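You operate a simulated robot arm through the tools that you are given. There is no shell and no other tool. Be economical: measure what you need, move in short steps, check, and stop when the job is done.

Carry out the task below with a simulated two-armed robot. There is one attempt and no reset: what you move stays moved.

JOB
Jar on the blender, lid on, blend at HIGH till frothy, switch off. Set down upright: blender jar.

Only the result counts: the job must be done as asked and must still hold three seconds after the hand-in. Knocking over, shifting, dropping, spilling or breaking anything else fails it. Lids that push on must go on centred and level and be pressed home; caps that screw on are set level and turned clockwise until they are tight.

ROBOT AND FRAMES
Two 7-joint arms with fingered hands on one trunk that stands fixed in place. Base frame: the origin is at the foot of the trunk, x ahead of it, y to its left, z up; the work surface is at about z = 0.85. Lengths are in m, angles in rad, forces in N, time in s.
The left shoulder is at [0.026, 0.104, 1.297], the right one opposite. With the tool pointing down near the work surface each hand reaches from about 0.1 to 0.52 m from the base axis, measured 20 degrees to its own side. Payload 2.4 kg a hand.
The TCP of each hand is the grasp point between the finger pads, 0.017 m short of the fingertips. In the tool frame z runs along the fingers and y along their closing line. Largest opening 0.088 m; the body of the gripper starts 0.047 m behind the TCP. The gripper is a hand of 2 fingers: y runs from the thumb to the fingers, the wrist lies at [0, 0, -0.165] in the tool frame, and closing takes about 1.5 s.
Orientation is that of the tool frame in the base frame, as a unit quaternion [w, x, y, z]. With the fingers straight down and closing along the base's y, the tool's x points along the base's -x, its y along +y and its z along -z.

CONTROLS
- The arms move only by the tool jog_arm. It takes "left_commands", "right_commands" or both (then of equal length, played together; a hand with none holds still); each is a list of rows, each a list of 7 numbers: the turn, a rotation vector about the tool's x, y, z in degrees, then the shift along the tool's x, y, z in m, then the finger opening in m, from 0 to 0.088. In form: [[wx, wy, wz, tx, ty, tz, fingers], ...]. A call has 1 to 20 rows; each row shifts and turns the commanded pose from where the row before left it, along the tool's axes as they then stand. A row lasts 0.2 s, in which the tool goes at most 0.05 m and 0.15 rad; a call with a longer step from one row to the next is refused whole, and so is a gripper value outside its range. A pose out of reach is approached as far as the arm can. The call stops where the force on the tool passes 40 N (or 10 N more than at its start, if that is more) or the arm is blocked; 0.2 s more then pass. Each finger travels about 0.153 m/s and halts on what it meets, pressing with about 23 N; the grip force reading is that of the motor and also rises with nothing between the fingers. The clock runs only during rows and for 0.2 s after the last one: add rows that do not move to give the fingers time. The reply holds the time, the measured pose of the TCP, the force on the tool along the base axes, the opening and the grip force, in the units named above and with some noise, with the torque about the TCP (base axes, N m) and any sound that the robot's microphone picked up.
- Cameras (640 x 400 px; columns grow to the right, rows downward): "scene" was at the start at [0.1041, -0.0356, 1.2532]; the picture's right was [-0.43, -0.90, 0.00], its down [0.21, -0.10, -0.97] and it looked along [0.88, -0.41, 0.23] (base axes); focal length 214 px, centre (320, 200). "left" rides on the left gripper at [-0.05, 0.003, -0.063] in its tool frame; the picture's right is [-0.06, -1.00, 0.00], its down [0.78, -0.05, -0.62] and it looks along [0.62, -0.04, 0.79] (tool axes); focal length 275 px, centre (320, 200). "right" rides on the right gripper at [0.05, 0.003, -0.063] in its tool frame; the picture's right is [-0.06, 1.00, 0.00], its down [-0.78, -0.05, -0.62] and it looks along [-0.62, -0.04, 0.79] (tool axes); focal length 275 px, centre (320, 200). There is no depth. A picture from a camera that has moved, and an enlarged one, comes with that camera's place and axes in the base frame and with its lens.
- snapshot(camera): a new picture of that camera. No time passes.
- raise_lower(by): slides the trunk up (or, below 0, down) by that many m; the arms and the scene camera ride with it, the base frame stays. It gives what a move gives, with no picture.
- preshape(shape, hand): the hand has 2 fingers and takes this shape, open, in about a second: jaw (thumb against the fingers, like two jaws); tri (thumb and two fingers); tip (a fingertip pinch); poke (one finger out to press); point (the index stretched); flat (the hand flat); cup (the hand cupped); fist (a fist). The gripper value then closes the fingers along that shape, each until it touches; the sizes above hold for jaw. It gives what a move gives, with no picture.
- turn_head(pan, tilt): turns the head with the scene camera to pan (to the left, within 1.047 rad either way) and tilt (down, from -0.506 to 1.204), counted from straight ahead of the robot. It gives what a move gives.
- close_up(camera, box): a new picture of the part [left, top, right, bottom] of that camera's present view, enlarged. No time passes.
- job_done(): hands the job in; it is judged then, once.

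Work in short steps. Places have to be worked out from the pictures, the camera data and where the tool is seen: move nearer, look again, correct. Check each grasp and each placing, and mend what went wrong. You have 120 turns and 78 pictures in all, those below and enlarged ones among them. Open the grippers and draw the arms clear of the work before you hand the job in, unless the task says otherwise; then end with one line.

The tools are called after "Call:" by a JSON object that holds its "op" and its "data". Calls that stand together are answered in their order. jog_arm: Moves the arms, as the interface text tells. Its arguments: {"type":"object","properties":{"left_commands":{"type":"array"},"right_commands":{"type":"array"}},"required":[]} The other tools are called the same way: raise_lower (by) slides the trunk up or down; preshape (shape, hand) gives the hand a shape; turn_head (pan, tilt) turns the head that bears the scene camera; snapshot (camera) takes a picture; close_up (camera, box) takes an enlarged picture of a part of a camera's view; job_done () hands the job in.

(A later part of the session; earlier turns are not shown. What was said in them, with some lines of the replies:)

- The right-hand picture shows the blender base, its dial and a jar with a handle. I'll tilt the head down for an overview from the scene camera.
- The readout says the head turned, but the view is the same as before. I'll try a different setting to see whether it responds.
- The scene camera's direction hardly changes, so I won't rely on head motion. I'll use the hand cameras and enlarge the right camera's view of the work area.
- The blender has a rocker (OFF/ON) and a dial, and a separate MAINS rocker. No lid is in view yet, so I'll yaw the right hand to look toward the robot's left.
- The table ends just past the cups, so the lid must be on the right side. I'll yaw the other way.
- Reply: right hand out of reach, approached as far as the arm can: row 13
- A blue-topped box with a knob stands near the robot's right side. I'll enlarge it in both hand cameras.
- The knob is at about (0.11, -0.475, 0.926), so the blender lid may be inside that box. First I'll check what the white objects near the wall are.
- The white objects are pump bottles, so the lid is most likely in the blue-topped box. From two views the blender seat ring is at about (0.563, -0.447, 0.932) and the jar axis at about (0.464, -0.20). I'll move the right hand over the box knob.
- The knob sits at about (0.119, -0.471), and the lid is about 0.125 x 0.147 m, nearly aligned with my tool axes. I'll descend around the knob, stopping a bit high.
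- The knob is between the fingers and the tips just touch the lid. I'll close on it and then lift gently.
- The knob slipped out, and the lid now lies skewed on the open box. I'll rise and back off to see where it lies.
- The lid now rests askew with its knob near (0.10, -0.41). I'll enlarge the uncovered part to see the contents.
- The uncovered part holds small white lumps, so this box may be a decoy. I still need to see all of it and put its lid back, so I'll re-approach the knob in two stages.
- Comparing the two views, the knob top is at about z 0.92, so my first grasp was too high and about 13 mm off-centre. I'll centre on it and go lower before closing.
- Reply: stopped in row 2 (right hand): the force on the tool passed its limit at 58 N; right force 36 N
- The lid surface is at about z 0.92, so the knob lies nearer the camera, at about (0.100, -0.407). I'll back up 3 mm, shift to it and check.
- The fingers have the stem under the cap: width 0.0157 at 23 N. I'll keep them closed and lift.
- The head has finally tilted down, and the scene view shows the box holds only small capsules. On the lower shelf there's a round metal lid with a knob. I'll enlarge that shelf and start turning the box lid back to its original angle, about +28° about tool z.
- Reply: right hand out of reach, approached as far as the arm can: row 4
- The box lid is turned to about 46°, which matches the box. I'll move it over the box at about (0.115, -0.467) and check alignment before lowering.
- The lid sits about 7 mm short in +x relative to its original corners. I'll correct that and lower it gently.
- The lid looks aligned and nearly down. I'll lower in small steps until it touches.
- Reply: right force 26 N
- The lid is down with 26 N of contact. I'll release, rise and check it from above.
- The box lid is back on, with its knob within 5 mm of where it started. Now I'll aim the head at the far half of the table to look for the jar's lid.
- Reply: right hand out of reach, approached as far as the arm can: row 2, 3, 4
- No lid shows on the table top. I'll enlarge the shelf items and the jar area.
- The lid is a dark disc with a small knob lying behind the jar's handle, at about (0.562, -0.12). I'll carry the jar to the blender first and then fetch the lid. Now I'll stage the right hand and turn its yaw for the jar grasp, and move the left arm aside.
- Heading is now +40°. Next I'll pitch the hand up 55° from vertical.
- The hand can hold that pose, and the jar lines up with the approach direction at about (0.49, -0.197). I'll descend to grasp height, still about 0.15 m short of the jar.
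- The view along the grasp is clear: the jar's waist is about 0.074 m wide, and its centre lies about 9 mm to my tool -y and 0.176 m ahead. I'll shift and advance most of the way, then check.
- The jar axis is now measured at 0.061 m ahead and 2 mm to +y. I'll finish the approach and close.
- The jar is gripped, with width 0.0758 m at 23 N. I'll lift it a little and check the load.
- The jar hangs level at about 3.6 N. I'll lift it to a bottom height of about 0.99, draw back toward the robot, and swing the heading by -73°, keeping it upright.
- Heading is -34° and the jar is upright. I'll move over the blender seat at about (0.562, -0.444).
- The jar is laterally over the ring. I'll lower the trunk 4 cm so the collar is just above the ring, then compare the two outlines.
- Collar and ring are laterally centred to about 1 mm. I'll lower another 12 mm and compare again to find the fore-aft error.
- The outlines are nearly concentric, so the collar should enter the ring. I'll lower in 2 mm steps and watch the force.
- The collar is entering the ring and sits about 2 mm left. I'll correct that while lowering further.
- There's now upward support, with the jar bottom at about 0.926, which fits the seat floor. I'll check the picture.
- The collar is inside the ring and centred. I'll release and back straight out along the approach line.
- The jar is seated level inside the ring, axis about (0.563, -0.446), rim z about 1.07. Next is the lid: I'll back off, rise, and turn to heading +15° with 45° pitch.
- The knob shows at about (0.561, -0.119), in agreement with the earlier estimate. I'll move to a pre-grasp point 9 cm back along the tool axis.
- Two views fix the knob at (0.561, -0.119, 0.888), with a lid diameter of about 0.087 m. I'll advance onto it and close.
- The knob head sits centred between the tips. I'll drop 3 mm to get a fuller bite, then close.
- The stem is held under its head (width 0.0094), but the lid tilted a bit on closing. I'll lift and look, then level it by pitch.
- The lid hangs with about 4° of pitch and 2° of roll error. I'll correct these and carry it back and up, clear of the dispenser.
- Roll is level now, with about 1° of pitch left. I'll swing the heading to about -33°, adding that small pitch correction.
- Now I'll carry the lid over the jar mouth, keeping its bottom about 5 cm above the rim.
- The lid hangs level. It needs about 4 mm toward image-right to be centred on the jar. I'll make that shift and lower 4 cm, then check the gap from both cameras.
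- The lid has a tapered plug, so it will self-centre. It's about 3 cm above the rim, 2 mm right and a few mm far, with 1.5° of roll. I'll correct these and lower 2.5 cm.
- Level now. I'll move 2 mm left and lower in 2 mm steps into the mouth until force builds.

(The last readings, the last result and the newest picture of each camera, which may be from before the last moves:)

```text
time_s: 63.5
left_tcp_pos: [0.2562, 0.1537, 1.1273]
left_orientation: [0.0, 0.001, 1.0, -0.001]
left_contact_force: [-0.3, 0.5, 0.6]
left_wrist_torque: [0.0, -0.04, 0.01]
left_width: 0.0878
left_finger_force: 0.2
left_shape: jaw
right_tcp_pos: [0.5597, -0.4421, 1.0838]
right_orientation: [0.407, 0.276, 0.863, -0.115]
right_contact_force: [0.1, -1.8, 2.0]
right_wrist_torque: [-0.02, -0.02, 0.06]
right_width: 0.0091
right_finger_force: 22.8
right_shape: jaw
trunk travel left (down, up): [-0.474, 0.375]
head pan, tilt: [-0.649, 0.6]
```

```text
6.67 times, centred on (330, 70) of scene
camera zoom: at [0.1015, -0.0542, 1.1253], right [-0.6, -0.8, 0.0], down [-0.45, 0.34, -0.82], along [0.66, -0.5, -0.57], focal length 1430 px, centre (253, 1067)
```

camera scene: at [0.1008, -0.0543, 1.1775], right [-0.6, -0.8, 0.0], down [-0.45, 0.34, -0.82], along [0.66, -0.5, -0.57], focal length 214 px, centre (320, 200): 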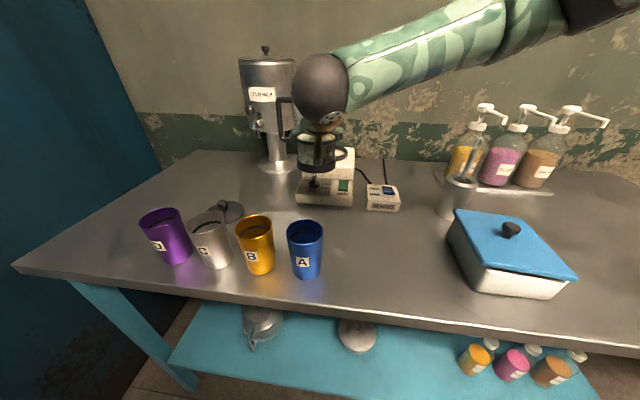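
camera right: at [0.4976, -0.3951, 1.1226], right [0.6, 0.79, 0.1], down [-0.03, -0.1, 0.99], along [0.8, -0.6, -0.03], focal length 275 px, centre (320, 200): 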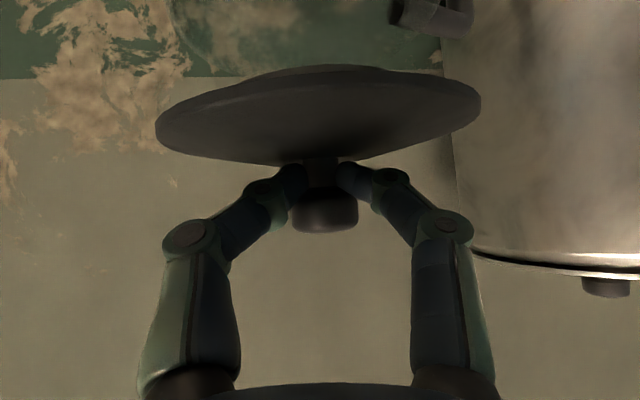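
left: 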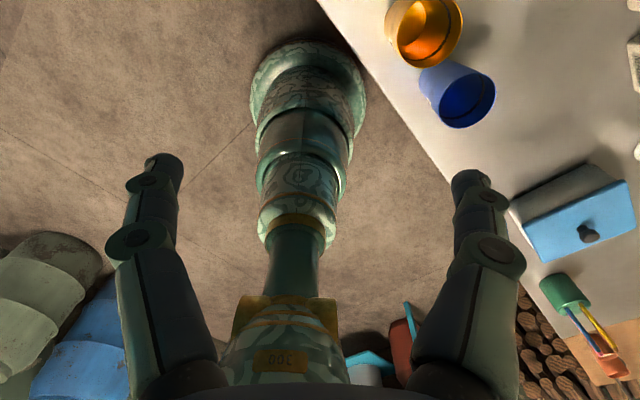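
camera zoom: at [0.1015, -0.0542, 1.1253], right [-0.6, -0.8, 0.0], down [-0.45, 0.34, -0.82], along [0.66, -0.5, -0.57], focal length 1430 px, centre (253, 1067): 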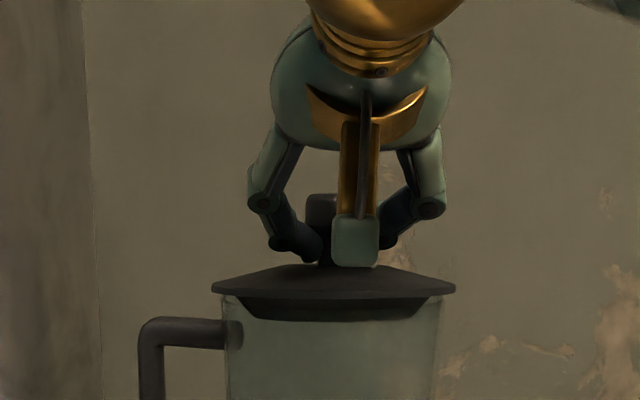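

The plug is inside the mouth and the flange is almost on the rim. I'll keep pressing down in small steps.

Call:
{"op": "jog_arm", "data": {"right_commands": [[0, 0, 0, 0.00077, -0.0005, 0.00064, 0.0], [0, 0, 0, 0.00077, -0.0005, 0.00064, 0.0], [0, 0, 0, 0.00077, 0, 0.00064, 0.0], [0, 0, 0, 0.00077, 0, 0.00064, 0.0], [0, 0, 0, 0.00077, 0, 0.00064, 0.0], [0, 0, 0, 0.00077, 0, 0.00064, 0.0], [0, 0, 0, 0, 0, 0, 0.0]]}}

```text
time_s: 65.1
left_tcp_pos: [0.2535, 0.1555, 1.128]
left_orientation: [0.001, 0.0, 1.0, 0.0]
left_contact_force: [-0.7, -0.2, -0.2]
left_wrist_torque: [-0.01, -0.03, -0.02]
left_width: 0.088
left_finger_force: 0.1
left_shape: jaw
right_tcp_pos: [0.5569, -0.4416, 1.0811]
right_orientation: [0.41, 0.277, 0.861, -0.117]
right_contact_force: [5.8, -5.4, 30.4]
right_wrist_torque: [-0.19, -0.3, 0.01]
right_width: 0.0095
right_finger_force: 23.5
right_shape: jaw
trunk travel left (down, up): [-0.474, 0.375]
head pan, tilt: [-0.649, 0.6]
```

There's 30 N of resistance after about 3 mm. I'll check how the lid sits.

Call:
{"op": "close_up", "data": {"camera": "scene", "box": [290, 40, 370, 100]}}

```text
6.67 times, centred on (330, 70) of scene
camera zoom: at [0.0999, -0.0529, 1.1257], right [-0.6, -0.8, 0.0], down [-0.45, 0.34, -0.83], along [0.66, -0.5, -0.56], focal length 1430 px, centre (253, 1067)
```

zoom: 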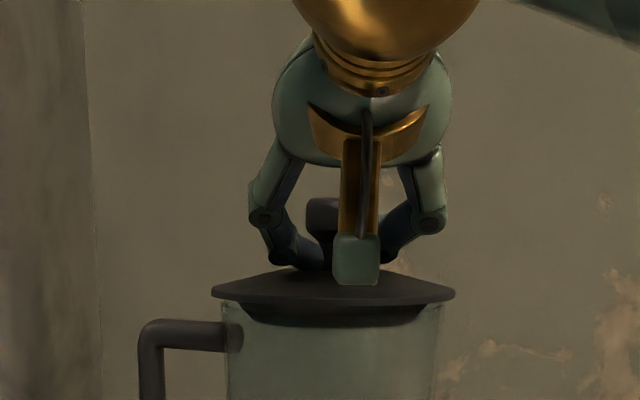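

The flange is down at the rim and level. I'll press a bit harder to make sure it's home.

Call:
{"op": "jog_arm", "data": {"right_commands": [[0, 0, 0, 0.0008, 0, 0.0007, 0.0], [0, 0, 0, 0.0008, 0, 0.0007, 0.0], [0, 0, 0, 0.0008, 0, 0.0007, 0.0], [0, 0, 0, 0, 0, 0, 0.0]]}}

```text
time_s: 65.8
left_tcp_pos: [0.2539, 0.1553, 1.1281]
left_orientation: [0.0, 0.0, 1.0, 0.0]
left_contact_force: [0.4, 0.2, 0.7]
left_wrist_torque: [0.01, 0.0, 0.04]
left_width: 0.0882
left_finger_force: 0.0
left_shape: jaw
right_tcp_pos: [0.5577, -0.4434, 1.0821]
right_orientation: [0.414, 0.277, 0.859, -0.115]
right_contact_force: [2.2, -2.2, 14.4]
right_wrist_torque: [-0.07, -0.11, -0.01]
right_width: 0.0095
right_finger_force: 22.7
right_shape: jaw
trunk travel left (down, up): [-0.474, 0.375]
head pan, tilt: [-0.649, 0.6]
stopped in row 3 (right hand): the force on the tool passed its limit at 42 N (the readings are from after the stop); the commanded pose is now the measured one
```

Firm at 42 N. I'll release the knob, withdraw along the tool axis and inspect.

Call:
{"op": "jog_arm", "data": {"right_commands": [[0, 0, 0, 0, 0, -0.001, 0.03], [0, 0, 0, 0, 0, 0, 0.05], [0, 0, 0, 0, 0, 0, 0.05], [0, 0, 0, -0.002, 0, -0.02, 0.05], [0, 0, 0, -0.002, 0, -0.03, 0.05], [0, 0, 0, 0, 0, -0.04, 0.05], [0, 0, 0, 0, 0, 0, 0.05]]}}

Call:
{"op": "close_up", "data": {"camera": "scene", "box": [280, 40, 380, 115]}}

Call:
{"op": "snapshot", "data": {"camera": "right"}}

```text
time_s: 67.4
left_tcp_pos: [0.2553, 0.1547, 1.1279]
left_orientation: [0.0, 0.001, 1.0, 0.0]
left_contact_force: [0.1, 0.2, -0.1]
left_wrist_torque: [-0.02, -0.02, 0.0]
left_width: 0.088
left_finger_force: 0.1
left_shape: jaw
right_tcp_pos: [0.5025, -0.406, 1.1417]
right_orientation: [0.411, 0.277, 0.861, -0.115]
right_contact_force: [-1.4, 0.0, 0.4]
right_wrist_torque: [-0.06, -0.03, -0.01]
right_width: 0.0497
right_finger_force: 0.0
right_shape: jaw
trunk travel left (down, up): [-0.474, 0.375]
head pan, tilt: [-0.649, 0.6]
```

```text
5.33 times, centred on (330, 78) of scene
camera zoom: at [0.1015, -0.0541, 1.1252], right [-0.6, -0.8, 0.0], down [-0.45, 0.34, -0.82], along [0.66, -0.5, -0.57], focal length 1144 px, centre (267, 853)
```

zoom: 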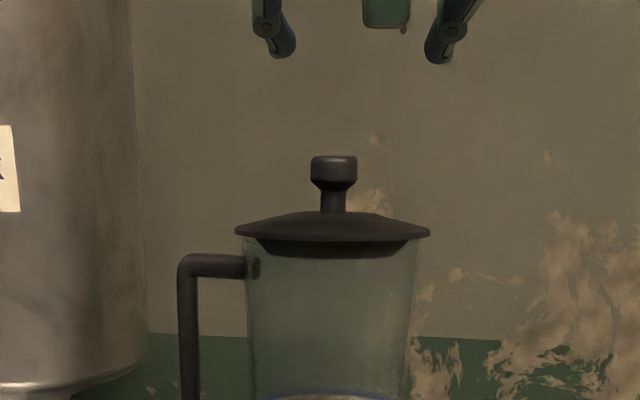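

```text
13 pictures are left
camera right: at [0.4378, -0.3555, 1.1446], right [0.6, 0.79, 0.08], down [-0.03, -0.08, 1.0], along [0.8, -0.6, -0.02], focal length 275 px, centre (320, 200)
```

right: 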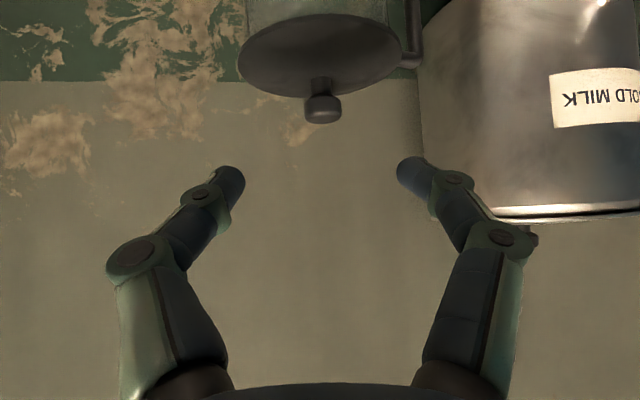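

The lid is on, level and centred. Next are the controls: one close-up of the blender panel and the MAINS box to read the switch states.

Call:
{"op": "close_up", "data": {"camera": "scene", "box": [285, 120, 415, 200]}}

```text
4.92 times, centred on (350, 160) of scene
camera zoom: at [0.1015, -0.0541, 1.1252], right [-0.6, -0.8, 0.0], down [-0.45, 0.34, -0.82], along [0.66, -0.5, -0.57], focal length 1056 px, centre (172, 397)
```

zoom: 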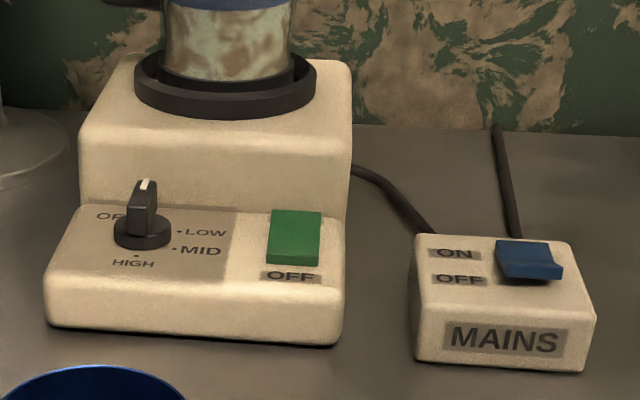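

MAINS looks ON (far end pressed). The blender rocker looks OFF (near end pressed) and the dial is at OFF, with HIGH about 180° clockwise. I'll bring the right hand to a steep pose in front of the panel and look.

Call:
{"op": "jog_arm", "data": {"right_commands": [[0, 0, 0, 0, 0, -0.03, 0.03], [0, 7.5, 0, 0, 0, 0, 0.02], [0, 7.5, 0, 0, 0, 0, 0.01], [0, 7.5, 0, 0, 0, 0, 0.0], [0, 7.5, 0, 0, 0, 0, 0.0], [0, 0, 0, 0.033, 0.0143, 0.019, 0.0], [0, 0, 0, 0.031, 0.0143, 0.019, 0.0], [0, 0, 0, 0.029, 0.0143, 0.019, 0.0], [0, 0, 0, 0.029, 0.0143, 0.019, 0.0], [0, 0, 0, 0.022, 0.0143, 0.019, 0.0], [0, 0, 0, 0, 0, 0, 0.0]]}}

Call:
{"op": "snapshot", "data": {"camera": "right"}}

```text
time_s: 69.8
left_tcp_pos: [0.2561, 0.1534, 1.1275]
left_orientation: [0.0, 0.0, 1.0, 0.0]
left_contact_force: [0.3, 0.4, 0.2]
left_wrist_torque: [-0.02, 0.04, 0.01]
left_width: 0.0881
left_finger_force: 0.0
left_shape: jaw
right_tcp_pos: [0.4451, -0.272, 1.0234]
right_orientation: [0.173, 0.298, 0.938, -0.039]
right_contact_force: [-0.3, 1.1, -0.9]
right_wrist_torque: [-0.06, -0.05, 0.03]
right_width: 0.0
right_finger_force: 22.9
right_shape: jaw
trunk travel left (down, up): [-0.474, 0.375]
head pan, tilt: [-0.649, 0.6]
```

```text
11 pictures are left
camera right: at [0.3891, -0.2298, 1.0663], right [0.62, 0.78, 0.05], down [0.38, -0.36, 0.85], along [0.69, -0.51, -0.52], focal length 275 px, centre (320, 200)
```

right: 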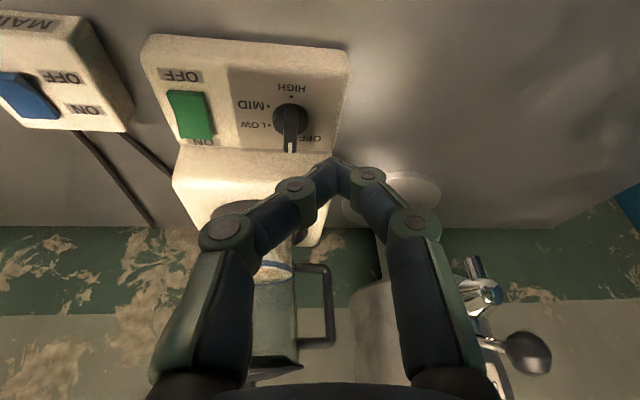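

The dial centre is at about (0.507, -0.342), bar top z about 0.908, and HIGH lies straight toward the near side. One close-up to see the bar's shape and extent.

Call:
{"op": "close_up", "data": {"camera": "right", "box": [150, 60, 350, 185]}}

```text
3.20 times, centred on (250, 122) of right
camera zoom: at [0.3891, -0.2298, 1.0663], right [0.62, 0.78, 0.05], down [0.38, -0.36, 0.85], along [0.69, -0.51, -0.52], focal length 881 px, centre (544, 448)
```

zoom: 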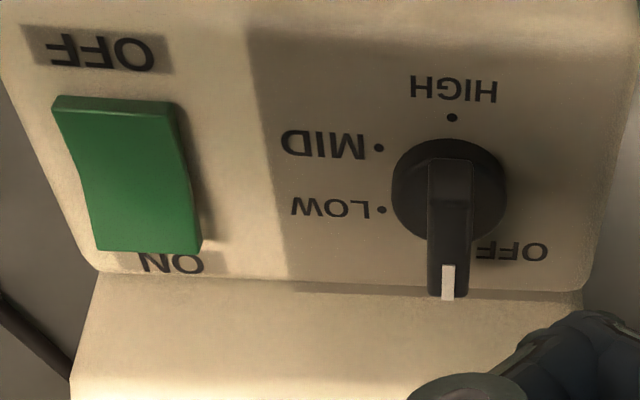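

The dial is a pointer bar about 0.011 wide and 0.02 tall on a small disc. I'd like to pinch it and turn, so I'll make the hand nearly vertical and lower the trunk for more reach, raising the arm first.

Call:
{"op": "jog_arm", "data": {"right_commands": [[0, 0, 0, -0.0151, 0.0013, -0.0406, 0.0], [0, 0, 0, -0.0151, 0.0013, -0.0406, 0.0], [0, 0, 0, -0.0151, 0.0013, -0.0406, 0.02], [0, 5.5, 0, 0, 0, 0, 0.04], [0, 5.5, 0, 0, 0, 0, 0.04], [0, 0, 0, 0, 0, 0, 0.04]]}}

Call:
{"op": "raise_lower", "data": {"by": -0.15}}

```text
time_s: 71.2
left_tcp_pos: [0.2554, 0.1537, 1.128]
left_orientation: [0.0, 0.0, 1.0, -0.001]
left_contact_force: [0.3, 1.0, -0.5]
left_wrist_torque: [-0.01, 0.04, 0.01]
left_width: 0.0882
left_finger_force: 0.0
left_shape: jaw
right_tcp_pos: [0.4443, -0.272, 1.1527]
right_orientation: [0.083, 0.3, 0.95, -0.011]
right_contact_force: [0.3, 0.5, -0.6]
right_wrist_torque: [-0.04, 0.0, 0.0]
right_width: 0.0397
right_finger_force: 0.1
right_shape: jaw
trunk travel left (down, up): [-0.474, 0.375]
head pan, tilt: [-0.649, 0.6]
```

```text
time_s: 73.0
left_tcp_pos: [0.2551, 0.1535, 0.9782]
left_orientation: [-0.001, 0.0, 1.0, -0.001]
left_contact_force: [0.0, 0.1, -1.0]
left_wrist_torque: [-0.01, 0.02, -0.01]
left_width: 0.0878
left_finger_force: 0.0
left_shape: jaw
right_tcp_pos: [0.4421, -0.272, 1.0024]
right_orientation: [0.084, 0.3, 0.95, -0.011]
right_contact_force: [-0.7, 1.1, -0.6]
right_wrist_torque: [-0.01, 0.01, 0.01]
right_width: 0.0393
right_finger_force: 0.1
right_shape: jaw
trunk travel left (down, up): [-0.324, 0.525]
head pan, tilt: [-0.649, 0.6]
```

I'll move above the dial with the yaw matching the bar (-44°), fingers open 4 cm, and see whether the arm reaches.

Call:
{"op": "jog_arm", "data": {"right_commands": [[0, 0, 4.5, -0.0298, -0.0072, 0.0156, 0.04], [0, 0, 4.5, -0.0298, -0.0072, 0.0156, 0.04], [0, 0, 0, -0.0298, -0.0025, 0.0156, 0.04], [0, 0, 0, 0, 0, 0, 0.04]]}}

Call:
{"op": "snapshot", "data": {"camera": "right"}}

```text
time_s: 74.0
left_tcp_pos: [0.2558, 0.1537, 0.9777]
left_orientation: [0.0, -0.001, 1.0, 0.001]
left_contact_force: [-0.2, 0.0, 0.1]
left_wrist_torque: [-0.03, 0.0, 0.02]
left_width: 0.088
left_finger_force: 0.1
left_shape: jaw
right_tcp_pos: [0.5104, -0.3439, 0.9726]
right_orientation: [0.084, 0.373, 0.924, -0.004]
right_contact_force: [0.0, -0.3, 0.0]
right_wrist_torque: [0.01, 0.01, -0.03]
right_width: 0.0396
right_finger_force: 0.1
right_shape: jaw
trunk travel left (down, up): [-0.324, 0.525]
head pan, tilt: [-0.649, 0.6]
```

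```text
9 pictures are left
camera right: at [0.4672, -0.302, 1.0272], right [0.73, 0.68, 0.07], down [0.43, -0.53, 0.73], along [0.53, -0.51, -0.68], focal length 275 px, centre (320, 200)
```

right: 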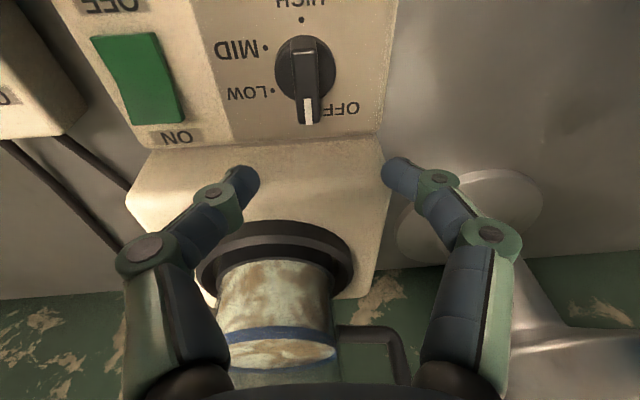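

The arm reaches with the bar aligned. Before pinching, I'll test at this height whether the wrist can yaw another 60° clockwise.

Call:
{"op": "jog_arm", "data": {"right_commands": [[0, 0, 7.5, 0, 0, 0, 0.04], [0, 0, 7.5, 0, 0, 0, 0.04], [0, 0, 7.5, 0, 0, 0, 0.04], [0, 0, 7.5, 0, 0, 0, 0.04], [0, 0, 7.5, 0, 0, 0, 0.04], [0, 0, 7.5, 0, 0, 0, 0.04], [0, 0, 7.5, 0, 0, 0, 0.04], [0, 0, 7.5, 0, 0, 0, 0.04], [0, 0, 0, 0, 0, 0, 0.04]]}}

```text
time_s: 76.0
left_tcp_pos: [0.2568, 0.1541, 0.9775]
left_orientation: [0.001, -0.001, 1.0, 0.0]
left_contact_force: [-0.2, 0.4, 0.4]
left_wrist_torque: [0.0, 0.0, -0.01]
left_width: 0.0881
left_finger_force: 0.1
left_shape: jaw
right_tcp_pos: [0.5065, -0.3453, 0.9693]
right_orientation: [0.076, 0.786, 0.613, 0.039]
right_contact_force: [0.6, -0.4, 0.0]
right_wrist_torque: [0.04, -0.01, 0.02]
right_width: 0.0397
right_finger_force: 0.0
right_shape: jaw
trunk travel left (down, up): [-0.324, 0.525]
head pan, tilt: [-0.649, 0.6]
```

It reached -104° with no complaint. I'll test another 60°.

Call:
{"op": "jog_arm", "data": {"right_commands": [[0, 0, 7.5, 0, 0, 0, 0.04], [0, 0, 7.5, 0, 0, 0, 0.04], [0, 0, 7.5, 0, 0, 0, 0.04], [0, 0, 7.5, 0, 0, 0, 0.04], [0, 0, 7.5, 0, 0, 0, 0.04], [0, 0, 7.5, 0, 0, 0, 0.04], [0, 0, 7.5, 0, 0, 0, 0.04], [0, 0, 7.5, 0, 0, 0, 0.04], [0, 0, 0, 0, 0, 0, 0.04]]}}

```text
time_s: 78.0
left_tcp_pos: [0.2568, 0.1537, 0.9773]
left_orientation: [0.0, 0.0, 1.0, 0.0]
left_contact_force: [-0.1, 0.4, 1.3]
left_wrist_torque: [0.01, -0.02, -0.03]
left_width: 0.088
left_finger_force: 0.1
left_shape: jaw
right_tcp_pos: [0.5064, -0.3451, 0.9694]
right_orientation: [0.046, 0.987, 0.137, 0.071]
right_contact_force: [0.4, -0.4, -0.4]
right_wrist_torque: [0.01, 0.02, -0.01]
right_width: 0.0396
right_finger_force: 0.1
right_shape: jaw
trunk travel left (down, up): [-0.324, 0.525]
head pan, tilt: [-0.649, 0.6]
```

-164° also works, so I'll turn in two strokes: -44° to -134°, then regrip at +46° and turn to -44°. Returning to -44° first.

Call:
{"op": "jog_arm", "data": {"right_commands": [[0, 0, -8, 0, 0, 0, 0.04], [0, 0, -8, 0, 0, 0, 0.04], [0, 0, -8, 0, 0, 0, 0.04], [0, 0, -8, 0, 0, 0, 0.04], [0, 0, -8, 0, 0, 0, 0.04], [0, 0, -8, 0, 0, 0, 0.04], [0, 0, -8, 0, 0, 0, 0.04], [0, 0, -8, 0, 0, 0, 0.04], [0, 0, -8, 0, 0, 0, 0.04], [0, 0, -8, 0, 0, 0, 0.04], [0, 0, -8, 0, 0, 0, 0.04], [0, 0, -8, 0, 0, 0, 0.04], [0, 0, -8, 0, 0, 0, 0.04], [0, 0, -8, 0, 0, 0, 0.04], [0, 0, -6, 0, 0, 0, 0.04], [0, 0, 0, 0, 0, 0, 0.04]]}}

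```text
time_s: 81.4
left_tcp_pos: [0.2568, 0.153, 0.9769]
left_orientation: [0.0, 0.0, 1.0, 0.0]
left_contact_force: [0.9, 0.5, 0.2]
left_wrist_torque: [0.0, 0.02, 0.01]
left_width: 0.0876
left_finger_force: 0.0
left_shape: jaw
right_tcp_pos: [0.5076, -0.3443, 0.97]
right_orientation: [0.084, 0.389, 0.917, -0.002]
right_contact_force: [-0.7, -0.5, -0.5]
right_wrist_torque: [-0.01, 0.05, -0.03]
right_width: 0.0396
right_finger_force: 0.1
right_shape: jaw
trunk travel left (down, up): [-0.324, 0.525]
head pan, tilt: [-0.649, 0.6]
```

I'll descend over the bar, centred at about (0.507, -0.3425), and close on it.

Call:
{"op": "jog_arm", "data": {"right_commands": [[0, 0, 0, 0.0039, -0.0009, 0.0206, 0.04], [0, 0, 0, 0.0039, -0.0009, 0.0206, 0.04], [0, 0, 0, 0.0039, -0.0008, 0.0206, 0.04], [0, 0, 0, 0, 0, 0, 0.04], [0, 0, 0, 0, 0, 0, 0.02], [0, 0, 0, 0, 0, 0, 0.005], [0, 0, 0, 0, 0, 0, 0.0], [0, 0, 0, 0, 0, 0, 0.0]]}}

Call:
{"op": "snapshot", "data": {"camera": "right"}}

```text
time_s: 83.2
left_tcp_pos: [0.2553, 0.1533, 0.9779]
left_orientation: [0.0, 0.0, 1.0, -0.001]
left_contact_force: [0.4, -0.4, 0.5]
left_wrist_torque: [0.0, -0.03, 0.01]
left_width: 0.088
left_finger_force: 0.0
left_shape: jaw
right_tcp_pos: [0.5065, -0.3425, 0.9067]
right_orientation: [0.086, 0.389, 0.917, -0.002]
right_contact_force: [3.3, -3.7, 13.5]
right_wrist_torque: [-0.15, 0.04, 0.03]
right_width: 0.0192
right_finger_force: 22.6
right_shape: jaw
trunk travel left (down, up): [-0.324, 0.525]
head pan, tilt: [-0.649, 0.6]
```

```text
8 pictures are left
camera right: at [0.4655, -0.2996, 0.9628], right [0.76, 0.65, 0.07], down [0.4, -0.55, 0.73], along [0.52, -0.52, -0.68], focal length 275 px, centre (320, 200)
```

right: 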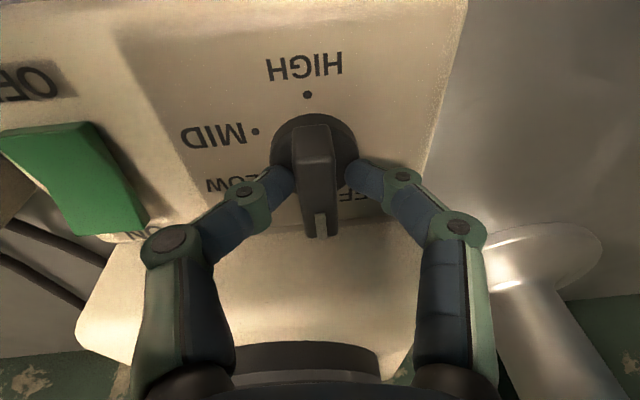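

The bar is pinched (width 0.019), with the tips lightly on the disc. I'll ease up 1.5 mm and turn clockwise 60° first.

Call:
{"op": "jog_arm", "data": {"right_commands": [[0, 0, 0, 0, 0, -0.0015, 0.0], [0, 0, 5, 0, 0, 0, 0.0], [0, 0, 5, 0, 0, 0, 0.0], [0, 0, 5, 0, 0, 0, 0.0], [0, 0, 5, 0, 0, 0, 0.0], [0, 0, 5, 0, 0, 0, 0.0], [0, 0, 5, 0, 0, 0, 0.0], [0, 0, 5, 0, 0, 0, 0.0], [0, 0, 5, 0, 0, 0, 0.0], [0, 0, 5, 0, 0, 0, 0.0], [0, 0, 5, 0, 0, 0, 0.0], [0, 0, 5, 0, 0, 0, 0.0], [0, 0, 5, 0, 0, 0, 0.0]]}}

```text
time_s: 86.0
left_tcp_pos: [0.2547, 0.1533, 0.9783]
left_orientation: [0.001, 0.0, 1.0, 0.0]
left_contact_force: [0.2, -0.2, 0.2]
left_wrist_torque: [0.0, -0.01, -0.01]
left_width: 0.088
left_finger_force: 0.0
left_shape: jaw
right_tcp_pos: [0.5048, -0.3411, 0.9085]
right_orientation: [0.074, 0.797, 0.599, 0.041]
right_contact_force: [-9.8, -9.0, 18.1]
right_wrist_torque: [-0.01, 0.57, 0.02]
right_width: 0.0169
right_finger_force: 23.0
right_shape: jaw
trunk travel left (down, up): [-0.324, 0.525]
head pan, tilt: [-0.649, 0.6]
```

It's turning, with some side load. I'll relieve that by about 2 mm and continue another 30°.

Call:
{"op": "jog_arm", "data": {"right_commands": [[0, 0, 0, -0.0017, -0.0009, -0.001, 0.0], [0, 0, 5, 0, 0, 0, 0.0], [0, 0, 5, 0, 0, 0, 0.0], [0, 0, 5, 0, 0, 0, 0.0], [0, 0, 5, 0, 0, 0, 0.0], [0, 0, 5, 0, 0, 0, 0.0], [0, 0, 5, 0, 0, 0, 0.0]]}}

Call:
{"op": "snapshot", "data": {"camera": "right"}}

```text
time_s: 87.6
left_tcp_pos: [0.2551, 0.1527, 0.9772]
left_orientation: [0.001, 0.0, 1.0, 0.0]
left_contact_force: [0.5, 0.1, -0.9]
left_wrist_torque: [-0.01, -0.02, -0.03]
left_width: 0.0877
left_finger_force: 0.1
left_shape: jaw
right_tcp_pos: [0.5047, -0.3434, 0.9092]
right_orientation: [0.061, 0.924, 0.372, 0.058]
right_contact_force: [-7.5, -3.8, 1.4]
right_wrist_torque: [0.08, 0.26, 0.01]
right_width: 0.0163
right_finger_force: 22.5
right_shape: jaw
trunk travel left (down, up): [-0.324, 0.525]
head pan, tilt: [-0.649, 0.6]
```

```text
7 pictures are left
camera right: at [0.5334, -0.3054, 0.9759], right [0.64, -0.76, 0.15], down [-0.69, -0.47, 0.55], along [-0.35, -0.46, -0.82], focal length 275 px, centre (320, 200)
```

right: 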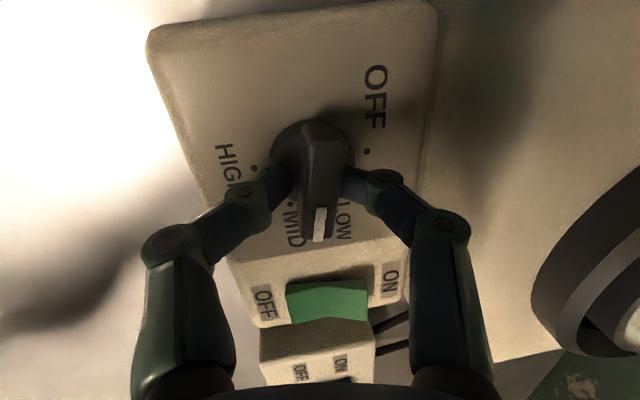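

The pointer has turned 90°, now between LOW and MID. I'll turn 30° more, then release, rise 5 cm, unwind 180° and re-grip.

Call:
{"op": "jog_arm", "data": {"right_commands": [[0, 0, 6, 0, 0, 0, 0.0], [0, 0, 6, 0, 0, 0, 0.0], [0, 0, 6, 0, 0, 0, 0.0], [0, 0, 6, 0, 0, 0, 0.0], [0, 0, 6, 0, 0, 0, 0.0], [0, 0, 0, 0, 0, 0, 0.0], [0, 0, 0, 0, 0, 0, 0.03], [0, 0, 0, 0, 0, 0, 0.04], [0, 0, 0, 0, 0, 0, 0.04], [0, 0, 0, 0, 0, -0.025, 0.04], [0, 0, 0, 0, 0, -0.025, 0.04]]}}

Call:
{"op": "jog_arm", "data": {"right_commands": [[0, 0, -8.5, 0, 0, 0, 0.04], [0, 0, -8.5, 0, 0, 0, 0.04], [0, 0, -8.5, 0, 0, 0, 0.04], [0, 0, -8.5, 0, 0, 0, 0.04], [0, 0, -8.5, 0, 0, 0, 0.04], [0, 0, -8.5, 0, 0, 0, 0.04], [0, 0, -8.5, 0, 0, 0, 0.04], [0, 0, -8.5, 0, 0, 0, 0.04], [0, 0, -8.5, 0, 0, 0, 0.04], [0, 0, -8.5, 0, 0, 0, 0.04], [0, 0, -8.5, 0, 0, 0, 0.04], [0, 0, -8.5, 0, 0, 0, 0.04], [0, 0, -8.5, 0, 0, 0, 0.04], [0, 0, -8.5, 0, 0, 0, 0.04], [0, 0, -8.5, 0, 0, 0, 0.04], [0, 0, -8.5, 0, 0, 0, 0.04], [0, 0, -8.5, 0, 0, 0, 0.04], [0, 0, -8.5, 0, 0, 0, 0.04], [0, 0, -8.5, 0, 0, 0, 0.04], [0, 0, -8.5, 0, 0, 0, 0.04]]}}

```text
time_s: 90.0
left_tcp_pos: [0.2563, 0.1531, 0.9778]
left_orientation: [0.0, 0.0, 1.0, 0.001]
left_contact_force: [0.8, 0.3, 0.3]
left_wrist_torque: [-0.01, 0.0, -0.01]
left_width: 0.0879
left_finger_force: 0.0
left_shape: jaw
right_tcp_pos: [0.4967, -0.3396, 0.9579]
right_orientation: [0.045, 0.989, 0.122, 0.072]
right_contact_force: [0.1, -0.4, -0.8]
right_wrist_torque: [0.04, 0.02, -0.02]
right_width: 0.0401
right_finger_force: 0.0
right_shape: jaw
trunk travel left (down, up): [-0.324, 0.525]
head pan, tilt: [-0.649, 0.6]
```

```text
time_s: 94.2
left_tcp_pos: [0.2546, 0.1534, 0.9772]
left_orientation: [-0.001, 0.0, 1.0, 0.001]
left_contact_force: [-0.7, 0.2, -0.2]
left_wrist_torque: [-0.01, -0.02, -0.02]
left_width: 0.0877
left_finger_force: 0.0
left_shape: jaw
right_tcp_pos: [0.4963, -0.3407, 0.9578]
right_orientation: [0.075, -0.036, 0.996, -0.038]
right_contact_force: [0.5, -0.4, 0.5]
right_wrist_torque: [-0.02, -0.04, 0.01]
right_width: 0.0396
right_finger_force: 0.1
right_shape: jaw
trunk travel left (down, up): [-0.324, 0.525]
head pan, tilt: [-0.649, 0.6]
```

Yaw is at +4°. I'll add 10°, descend, pinch the bar again and read the width.

Call:
{"op": "jog_arm", "data": {"right_commands": [[0, 0, -5, 0, 0, 0, 0.04], [0, 0, -5, 0, 0, 0, 0.04], [0, 0, 0, 0.001, 0, 0.024, 0.04], [0, 0, 0, 0, 0, 0.025, 0.04], [0, 0, 0, 0, 0, 0, 0.03], [0, 0, 0, 0, 0, 0, 0.01], [0, 0, 0, 0, 0, 0, 0.0], [0, 0, 0, 0, 0, 0, 0.0]]}}

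```text
time_s: 96.0
left_tcp_pos: [0.2559, 0.1537, 0.977]
left_orientation: [0.001, 0.0, 1.0, 0.001]
left_contact_force: [0.1, -0.9, 0.3]
left_wrist_torque: [0.01, 0.0, 0.04]
left_width: 0.0879
left_finger_force: 0.1
left_shape: jaw
right_tcp_pos: [0.502, -0.3422, 0.9074]
right_orientation: [0.072, -0.12, 0.989, -0.044]
right_contact_force: [0.4, 1.7, 1.6]
right_wrist_torque: [0.07, -0.03, 0.04]
right_width: 0.0176
right_finger_force: 23.0
right_shape: jaw
trunk travel left (down, up): [-0.324, 0.525]
head pan, tilt: [-0.649, 0.6]
```

Pinched again, width 0.0176. Now I'll turn the last 60° clockwise to HIGH and check.

Call:
{"op": "jog_arm", "data": {"right_commands": [[0, 0, 5, 0, 0, 0, 0.0], [0, 0, 5, 0, 0, 0, 0.0], [0, 0, 5, 0, 0, 0, 0.0], [0, 0, 5, 0, 0, 0, 0.0], [0, 0, 5, 0, 0, 0, 0.0], [0, 0, 5, 0, 0, 0, 0.0], [0, 0, 5, 0, 0, 0, 0.0], [0, 0, 5, 0, 0, 0, 0.0], [0, 0, 5, 0, 0, 0, 0.0], [0, 0, 5, 0, 0, 0, 0.0], [0, 0, 5, 0, 0, 0, 0.0], [0, 0, 5, 0, 0, 0, 0.0], [0, 0, 0, 0, 0, 0, 0.0]]}}

Call:
{"op": "snapshot", "data": {"camera": "right"}}

```text
time_s: 98.8
left_tcp_pos: [0.256, 0.1538, 0.9769]
left_orientation: [-0.001, 0.0, 1.0, 0.0]
left_contact_force: [-0.1, -0.8, 0.1]
left_wrist_torque: [0.03, -0.02, 0.01]
left_width: 0.0882
left_finger_force: 0.0
left_shape: jaw
right_tcp_pos: [0.5034, -0.3439, 0.9108]
right_orientation: [0.085, 0.391, 0.916, -0.002]
right_contact_force: [-7.1, 4.6, -5.6]
right_wrist_torque: [0.05, 0.09, -0.01]
right_width: 0.013
right_finger_force: 23.4
right_shape: jaw
trunk travel left (down, up): [-0.324, 0.525]
head pan, tilt: [-0.649, 0.6]
```

```text
6 pictures are left
camera right: at [0.4633, -0.2996, 0.966], right [0.76, 0.65, 0.07], down [0.41, -0.55, 0.73], along [0.51, -0.52, -0.68], focal length 275 px, centre (320, 200)
```

right: 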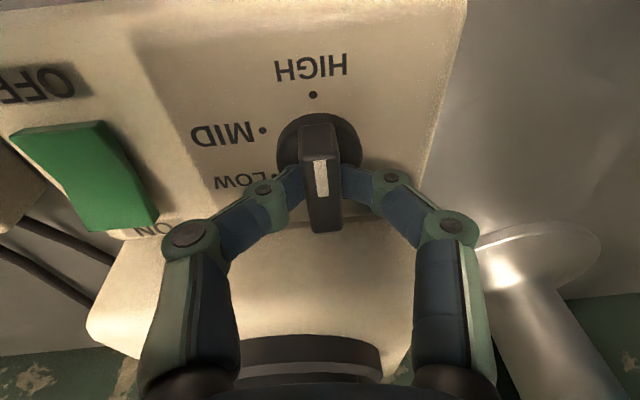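

The pointer is at HIGH. I'll release, rise, close the fingers and hover over the ON end of the green rocker at about (0.464, -0.404).

Call:
{"op": "jog_arm", "data": {"right_commands": [[0, 0, 0, 0, 0, 0, 0.03], [0, 0, 0, 0, 0, 0, 0.04], [0, 0, 0, 0, 0, 0, 0.04], [0, 0, 0, 0, 0, -0.025, 0.04], [0, 0, 0, 0, 0, -0.025, 0.02], [0, 0, 0, -0.0073, -0.035, 0.0015, 0.0], [0, 0, 0, -0.0073, -0.035, 0.0015, 0.0], [0, 0, 0, 0, 0, 0, 0.0]]}}

Call:
{"op": "snapshot", "data": {"camera": "right"}}

```text
time_s: 100.6
left_tcp_pos: [0.2566, 0.1532, 0.9781]
left_orientation: [0.0, 0.0, 1.0, 0.0]
left_contact_force: [0.4, 0.3, 0.4]
left_wrist_torque: [0.02, 0.01, 0.01]
left_width: 0.088
left_finger_force: 0.1
left_shape: jaw
right_tcp_pos: [0.4569, -0.3989, 0.9535]
right_orientation: [0.084, 0.389, 0.917, -0.003]
right_contact_force: [0.5, -0.1, -0.1]
right_wrist_torque: [0.0, 0.0, 0.0]
right_width: 0.0
right_finger_force: 23.3
right_shape: jaw
trunk travel left (down, up): [-0.324, 0.525]
head pan, tilt: [-0.649, 0.6]
```

```text
5 pictures are left
camera right: at [0.4161, -0.3561, 1.009], right [0.76, 0.65, 0.07], down [0.41, -0.55, 0.73], along [0.51, -0.52, -0.68], focal length 275 px, centre (320, 200)
```

right: 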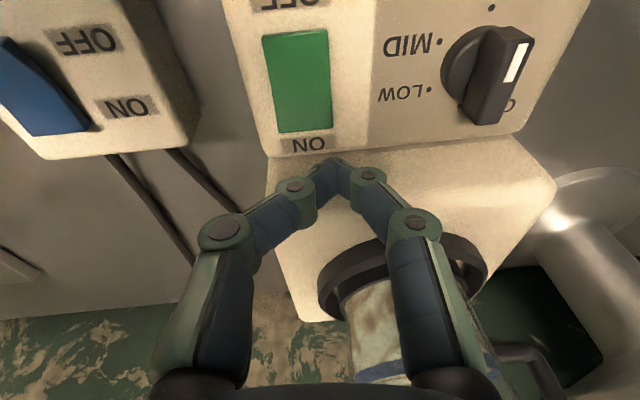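

The press point for ON is at about (0.459, -0.404). I'll line up and press down gently.

Call:
{"op": "jog_arm", "data": {"right_commands": [[0, 0, 0, 0.004, -0.0063, 0.01, 0.0], [0, 0, 0, 0, 0, 0.012, 0.0], [0, 0, 0, 0, 0, 0.01, 0.0], [0, 0, 0, 0, 0, 0.005, 0.0], [0, 0, 0, 0, 0, 0.003, 0.0], [0, 0, 0, 0, 0, 0.003, 0.0], [0, 0, 0, 0, 0, 0.003, 0.0], [0, 0, 0, 0, 0, 0.003, 0.0]]}}

```text
time_s: 102.4
left_tcp_pos: [0.2546, 0.1557, 0.9783]
left_orientation: [0.001, -0.002, 1.0, 0.0]
left_contact_force: [0.7, 0.2, 0.5]
left_wrist_torque: [0.0, 0.01, 0.05]
left_width: 0.088
left_finger_force: 0.1
left_shape: jaw
right_tcp_pos: [0.4564, -0.4033, 0.9101]
right_orientation: [0.089, 0.39, 0.916, -0.002]
right_contact_force: [2.6, -0.4, 38.2]
right_wrist_torque: [0.18, -0.2, 0.02]
right_width: 0.0
right_finger_force: 22.7
right_shape: jaw
trunk travel left (down, up): [-0.324, 0.525]
head pan, tilt: [-0.649, 0.6]
```

It pressed to 38 N with no sound reported. I'll lift off slightly and listen.

Call:
{"op": "jog_arm", "data": {"right_commands": [[0, 0, 0, 0, 0, -0.01, 0.0], [0, 0, 0, 0, 0, -0.03, 0.0], [0, 0, 0, 0, 0, 0, 0.0]]}}

Call:
{"op": "snapshot", "data": {"camera": "right"}}

```text
time_s: 103.2
left_tcp_pos: [0.256, 0.1532, 0.9776]
left_orientation: [0.0, 0.0, 1.0, 0.0]
left_contact_force: [-0.4, -0.1, -0.5]
left_wrist_torque: [0.01, -0.03, 0.01]
left_width: 0.0878
left_finger_force: 0.0
left_shape: jaw
right_tcp_pos: [0.4505, -0.3996, 0.9433]
right_orientation: [0.084, 0.389, 0.917, -0.003]
right_contact_force: [0.0, -0.9, 0.3]
right_wrist_torque: [0.0, -0.01, 0.0]
right_width: 0.0
right_finger_force: 23.4
right_shape: jaw
trunk travel left (down, up): [-0.324, 0.525]
head pan, tilt: [-0.649, 0.6]
```

```text
4 pictures are left
camera right: at [0.4112, -0.3569, 0.9993], right [0.76, 0.65, 0.07], down [0.41, -0.55, 0.73], along [0.51, -0.52, -0.68], focal length 275 px, centre (320, 200)
```

right: 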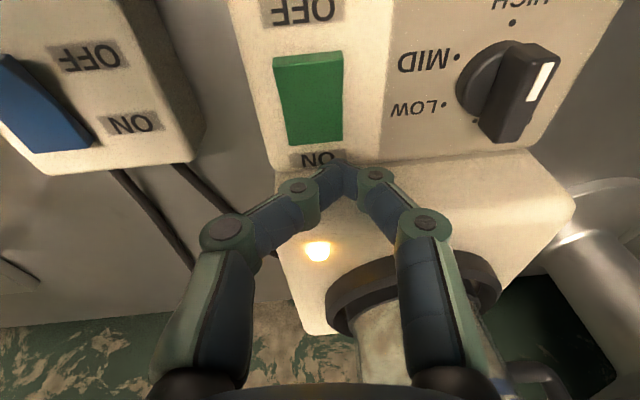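

The orange lamp on the base has come on. I'll wait 3 s, listen, and then look at the jar.

Call:
{"op": "jog_arm", "data": {"right_commands": [[0, 0, 0, 0, 0, 0, 0.0], [0, 0, 0, 0, 0, 0, 0.0], [0, 0, 0, 0, 0, 0, 0.0], [0, 0, 0, 0, 0, 0, 0.0], [0, 0, 0, 0, 0, 0, 0.0], [0, 0, 0, 0, 0, 0, 0.0], [0, 0, 0, 0, 0, 0, 0.0], [0, 0, 0, 0, 0, 0, 0.0], [0, 0, 0, 0, 0, 0, 0.0], [0, 0, 0, 0, 0, 0, 0.0], [0, 0, 0, 0, 0, 0, 0.0], [0, 0, 0, 0, 0, 0, 0.0], [0, 0, 0, 0, 0, 0, 0.0], [0, 0, 0, 0, 0, 0, 0.0], [0, 0, 0, 0, 0, 0, 0.0]]}}

Call:
{"op": "close_up", "data": {"camera": "scene", "box": [260, 0, 400, 110]}}

```text
time_s: 106.4
left_tcp_pos: [0.2557, 0.1532, 0.9771]
left_orientation: [0.0, 0.0, 1.0, 0.0]
left_contact_force: [-0.8, 0.4, 0.3]
left_wrist_torque: [0.01, 0.02, 0.01]
left_width: 0.0879
left_finger_force: 0.1
left_shape: jaw
right_tcp_pos: [0.4517, -0.4005, 0.9444]
right_orientation: [0.084, 0.39, 0.917, -0.003]
right_contact_force: [0.2, 0.2, 0.0]
right_wrist_torque: [-0.03, -0.01, 0.02]
right_width: 0.0001
right_finger_force: 22.7
right_shape: jaw
trunk travel left (down, up): [-0.324, 0.525]
head pan, tilt: [-0.649, 0.6]
```

```text
3.64 times, centred on (330, 55) of scene
camera zoom: at [0.1054, -0.0541, 0.9744], right [-0.6, -0.8, 0.0], down [-0.45, 0.34, -0.82], along [0.66, -0.5, -0.57], focal length 780 px, centre (284, 727)
```

zoom: 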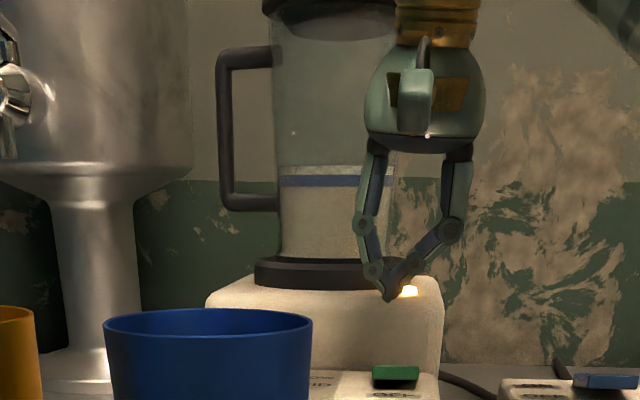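

It's blending: the contents are uniform now and a pale froth layer has risen above the blue line. I'll blend 4 s more and compare.

Call:
{"op": "jog_arm", "data": {"right_commands": [[0, 0, 0, 0, 0, 0, 0.0], [0, 0, 0, 0, 0, 0, 0.0], [0, 0, 0, 0, 0, 0, 0.0], [0, 0, 0, 0, 0, 0, 0.0], [0, 0, 0, 0, 0, 0, 0.0], [0, 0, 0, 0, 0, 0, 0.0], [0, 0, 0, 0, 0, 0, 0.0], [0, 0, 0, 0, 0, 0, 0.0], [0, 0, 0, 0, 0, 0, 0.0], [0, 0, 0, 0, 0, 0, 0.0], [0, 0, 0, 0, 0, 0, 0.0], [0, 0, 0, 0, 0, 0, 0.0], [0, 0, 0, 0, 0, 0, 0.0], [0, 0, 0, 0, 0, 0, 0.0], [0, 0, 0, 0, 0, 0, 0.0], [0, 0, 0, 0, 0, 0, 0.0], [0, 0, 0, 0, 0, 0, 0.0], [0, 0, 0, 0, 0, 0, 0.0], [0, 0, 0, 0, 0, 0, 0.0], [0, 0, 0, 0, 0, 0, 0.0]]}}

Call:
{"op": "close_up", "data": {"camera": "scene", "box": [260, 0, 400, 110]}}

```text
time_s: 110.6
left_tcp_pos: [0.2556, 0.1532, 0.9772]
left_orientation: [0.0, 0.0, 1.0, 0.0]
left_contact_force: [0.5, 0.2, -0.1]
left_wrist_torque: [-0.02, 0.02, 0.04]
left_width: 0.0879
left_finger_force: 0.1
left_shape: jaw
right_tcp_pos: [0.4515, -0.4007, 0.9441]
right_orientation: [0.084, 0.39, 0.917, -0.003]
right_contact_force: [-0.4, -0.9, -0.7]
right_wrist_torque: [-0.03, -0.03, -0.03]
right_width: 0.0
right_finger_force: 23.5
right_shape: jaw
trunk travel left (down, up): [-0.324, 0.525]
head pan, tilt: [-0.649, 0.6]
```

```text
3.64 times, centred on (330, 55) of scene
camera zoom: at [0.1054, -0.0541, 0.9744], right [-0.6, -0.8, 0.0], down [-0.45, 0.34, -0.82], along [0.66, -0.5, -0.57], focal length 780 px, centre (284, 727)
```

zoom: 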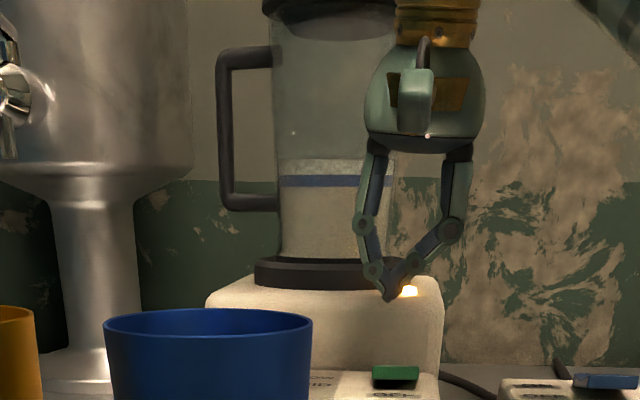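

The froth layer is clearly growing. I'll give it about 3 s more while moving above the OFF end of the rocker.

Call:
{"op": "jog_arm", "data": {"right_commands": [[0, 0, 0, 0, 0, 0, 0.0], [0, 0, 0, 0, 0, 0, 0.0], [0, 0, 0, 0, 0, 0, 0.0], [0, 0, 0, 0, 0, 0, 0.0], [0, 0, 0, 0, 0, 0, 0.0], [0, 0, 0, 0, 0, 0, 0.0], [0, 0, 0, 0, 0, 0, 0.0], [0, 0, 0, 0, 0, 0, 0.0], [0, 0, 0, 0, 0, 0, 0.0], [0, 0, 0, 0, 0, 0, 0.0], [0, 0, 0, 0.0281, -0.001, -0.0045, 0.0], [0, 0, 0, 0, 0, 0, 0.0]]}}

Call:
{"op": "jog_arm", "data": {"right_commands": [[0, 0, 0, 0, 0, 0.012, 0.0], [0, 0, 0, 0, 0, 0.008, 0.0], [0, 0, 0, 0, 0, 0.005, 0.0], [0, 0, 0, 0, 0, 0.003, 0.0], [0, 0, 0, 0, 0, 0.003, 0.0], [0, 0, 0, 0, 0, 0.003, 0.0], [0, 0, 0, 0, 0, 0.003, 0.0], [0, 0, 0, 0, 0, 0.003, 0.0]]}}

```text
time_s: 113.2
left_tcp_pos: [0.2562, 0.1535, 0.9782]
left_orientation: [0.0, 0.001, 1.0, 0.0]
left_contact_force: [-0.3, 0.1, -0.1]
left_wrist_torque: [-0.01, -0.02, -0.03]
left_width: 0.088
left_finger_force: 0.1
left_shape: jaw
right_tcp_pos: [0.4313, -0.3796, 0.9433]
right_orientation: [0.084, 0.39, 0.917, -0.003]
right_contact_force: [0.9, -0.4, -0.6]
right_wrist_torque: [-0.02, 0.0, 0.01]
right_width: 0.0001
right_finger_force: 23.0
right_shape: jaw
trunk travel left (down, up): [-0.324, 0.525]
head pan, tilt: [-0.649, 0.6]
```

```text
time_s: 115.0
left_tcp_pos: [0.2542, 0.1546, 0.9776]
left_orientation: [0.0, 0.0, 1.0, -0.001]
left_contact_force: [1.6, 0.4, 0.0]
left_wrist_torque: [0.0, 0.01, 0.02]
left_width: 0.088
left_finger_force: 0.1
left_shape: jaw
right_tcp_pos: [0.4352, -0.3842, 0.9087]
right_orientation: [0.088, 0.389, 0.917, 0.0]
right_contact_force: [-3.3, 4.5, 22.7]
right_wrist_torque: [0.1, -0.07, 0.04]
right_width: 0.0
right_finger_force: 23.2
right_shape: jaw
trunk travel left (down, up): [-0.324, 0.525]
head pan, tilt: [-0.649, 0.6]
```

22.7 N so far. I'll push slightly further to be sure it flips, then lift and look.

Call:
{"op": "jog_arm", "data": {"right_commands": [[0, 0, 0, 0, 0, 0.002, 0.0], [0, 0, 0, 0, 0, 0.002, 0.0], [0, 0, 0, 0, 0, -0.005, 0.0], [0, 0, 0, 0, 0, -0.025, 0.0], [0, 0, 0, 0, 0, -0.025, 0.0], [0, 0, 0, 0, 0, 0, 0.0]]}}

Call:
{"op": "snapshot", "data": {"camera": "right"}}

```text
time_s: 115.5
left_tcp_pos: [0.2539, 0.1548, 0.9788]
left_orientation: [0.0, 0.0, 1.0, -0.001]
left_contact_force: [0.0, -0.3, 0.6]
left_wrist_torque: [-0.01, 0.03, -0.02]
left_width: 0.088
left_finger_force: 0.0
left_shape: jaw
right_tcp_pos: [0.4361, -0.3846, 0.907]
right_orientation: [0.091, 0.389, 0.917, 0.0]
right_contact_force: [-5.7, 5.7, 23.9]
right_wrist_torque: [0.16, -0.06, 0.01]
right_width: 0.0001
right_finger_force: 23.2
right_shape: jaw
trunk travel left (down, up): [-0.324, 0.525]
head pan, tilt: [-0.649, 0.6]
stopped in row 2 (right hand): the force on the tool passed its limit at 42 N (the readings are from after the stop); the commanded pose is now the measured one
```

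```text
1 pictures are left
camera right: at [0.3951, -0.341, 0.9631], right [0.75, 0.65, 0.08], down [0.4, -0.55, 0.74], along [0.52, -0.52, -0.67], focal length 275 px, centre (320, 200)
```

right: 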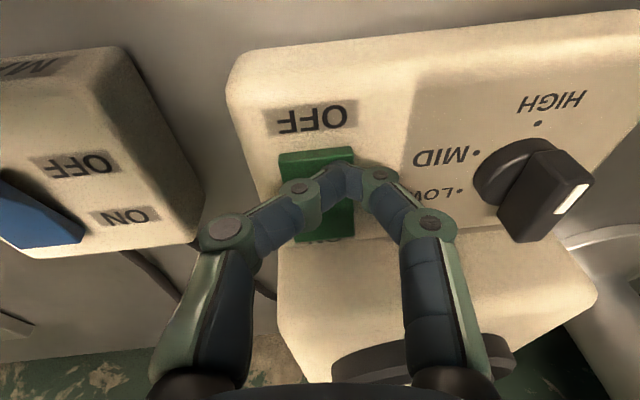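

The lamp spot is dark now, so the blender is off. I'll lift clear, open the hand and draw back, then use the last picture to confirm.

Call:
{"op": "jog_arm", "data": {"right_commands": [[0, 0, 0, 0, 0, -0.01, 0.0], [0, 0, 0, -0.0079, 0.003, -0.049, 0.0], [0, 0, 0, -0.0079, 0.003, -0.049, 0.0], [0, 0, 0, -0.0079, 0.003, -0.049, 0.02], [0, 0, 0, -0.0079, 0.003, -0.049, 0.04], [0, 0, 0, 0.042, -0.0147, -0.006, 0.06], [0, 0, 0, 0.042, -0.0147, -0.006, 0.08], [0, 0, 0, 0.042, -0.0147, -0.006, 0.088], [0, 0, 0, 0, 0, 0, 0.088], [0, 0, 0, 0, 0, 0, 0.088]]}}

Call:
{"op": "raise_lower", "data": {"by": 0.15}}

Call:
{"op": "close_up", "data": {"camera": "scene", "box": [250, 40, 450, 200]}}

```text
time_s: 117.8
left_tcp_pos: [0.2572, 0.1536, 0.9777]
left_orientation: [0.0, 0.0, 1.0, 0.0]
left_contact_force: [0.0, -0.6, -0.4]
left_wrist_torque: [0.02, 0.0, -0.02]
left_width: 0.0882
left_finger_force: 0.1
left_shape: jaw
right_tcp_pos: [0.3173, -0.3233, 1.1049]
right_orientation: [0.088, 0.39, 0.916, -0.002]
right_contact_force: [0.1, 0.4, -0.2]
right_wrist_torque: [0.0, 0.0, -0.02]
right_width: 0.0879
right_finger_force: 0.1
right_shape: jaw
trunk travel left (down, up): [-0.324, 0.525]
head pan, tilt: [-0.649, 0.6]
```

```text
time_s: 119.5
left_tcp_pos: [0.2562, 0.154, 1.128]
left_orientation: [0.0, 0.0, 1.0, 0.0]
left_contact_force: [-0.5, 0.2, -0.3]
left_wrist_torque: [-0.01, 0.0, 0.04]
left_width: 0.0881
left_finger_force: 0.1
left_shape: jaw
right_tcp_pos: [0.314, -0.3264, 1.257]
right_orientation: [0.088, 0.39, 0.917, -0.002]
right_contact_force: [-0.2, 0.4, 0.1]
right_wrist_torque: [0.02, 0.03, -0.03]
right_width: 0.088
right_finger_force: 0.2
right_shape: jaw
trunk travel left (down, up): [-0.474, 0.375]
head pan, tilt: [-0.649, 0.6]
```

```text
2.50 times, centred on (350, 120) of scene
camera zoom: at [0.1016, -0.0541, 1.1252], right [-0.6, -0.8, 0.0], down [-0.45, 0.34, -0.82], along [0.66, -0.5, -0.57], focal length 536 px, centre (245, 400)
```

zoom: 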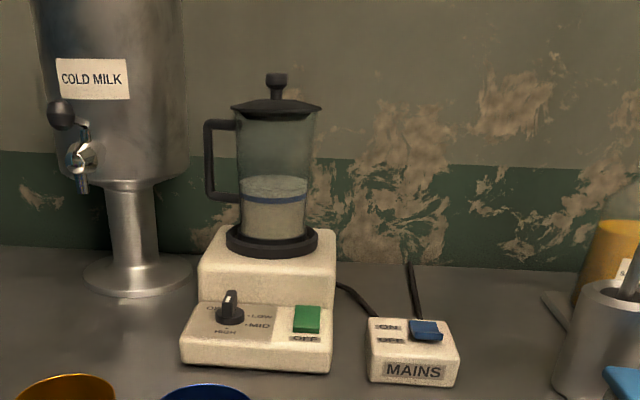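

The last picture shows the jar upright on the base with its lid level, froth on top, the lamp out and the rocker at OFF. The arms are clear, so I'm handing in.

Call:
{"op": "job_done", "data": {}}

```text
The job is handed in.
```

The jar is upright on the blender with its lid pressed on, the contents were blended at HIGH until frothy, and the blender is switched off at its rocker. I left the dial at HIGH. While looking for the lid I lifted the lid off the blue-topped box and it slipped; I put it back within about 5 mm of where it was.
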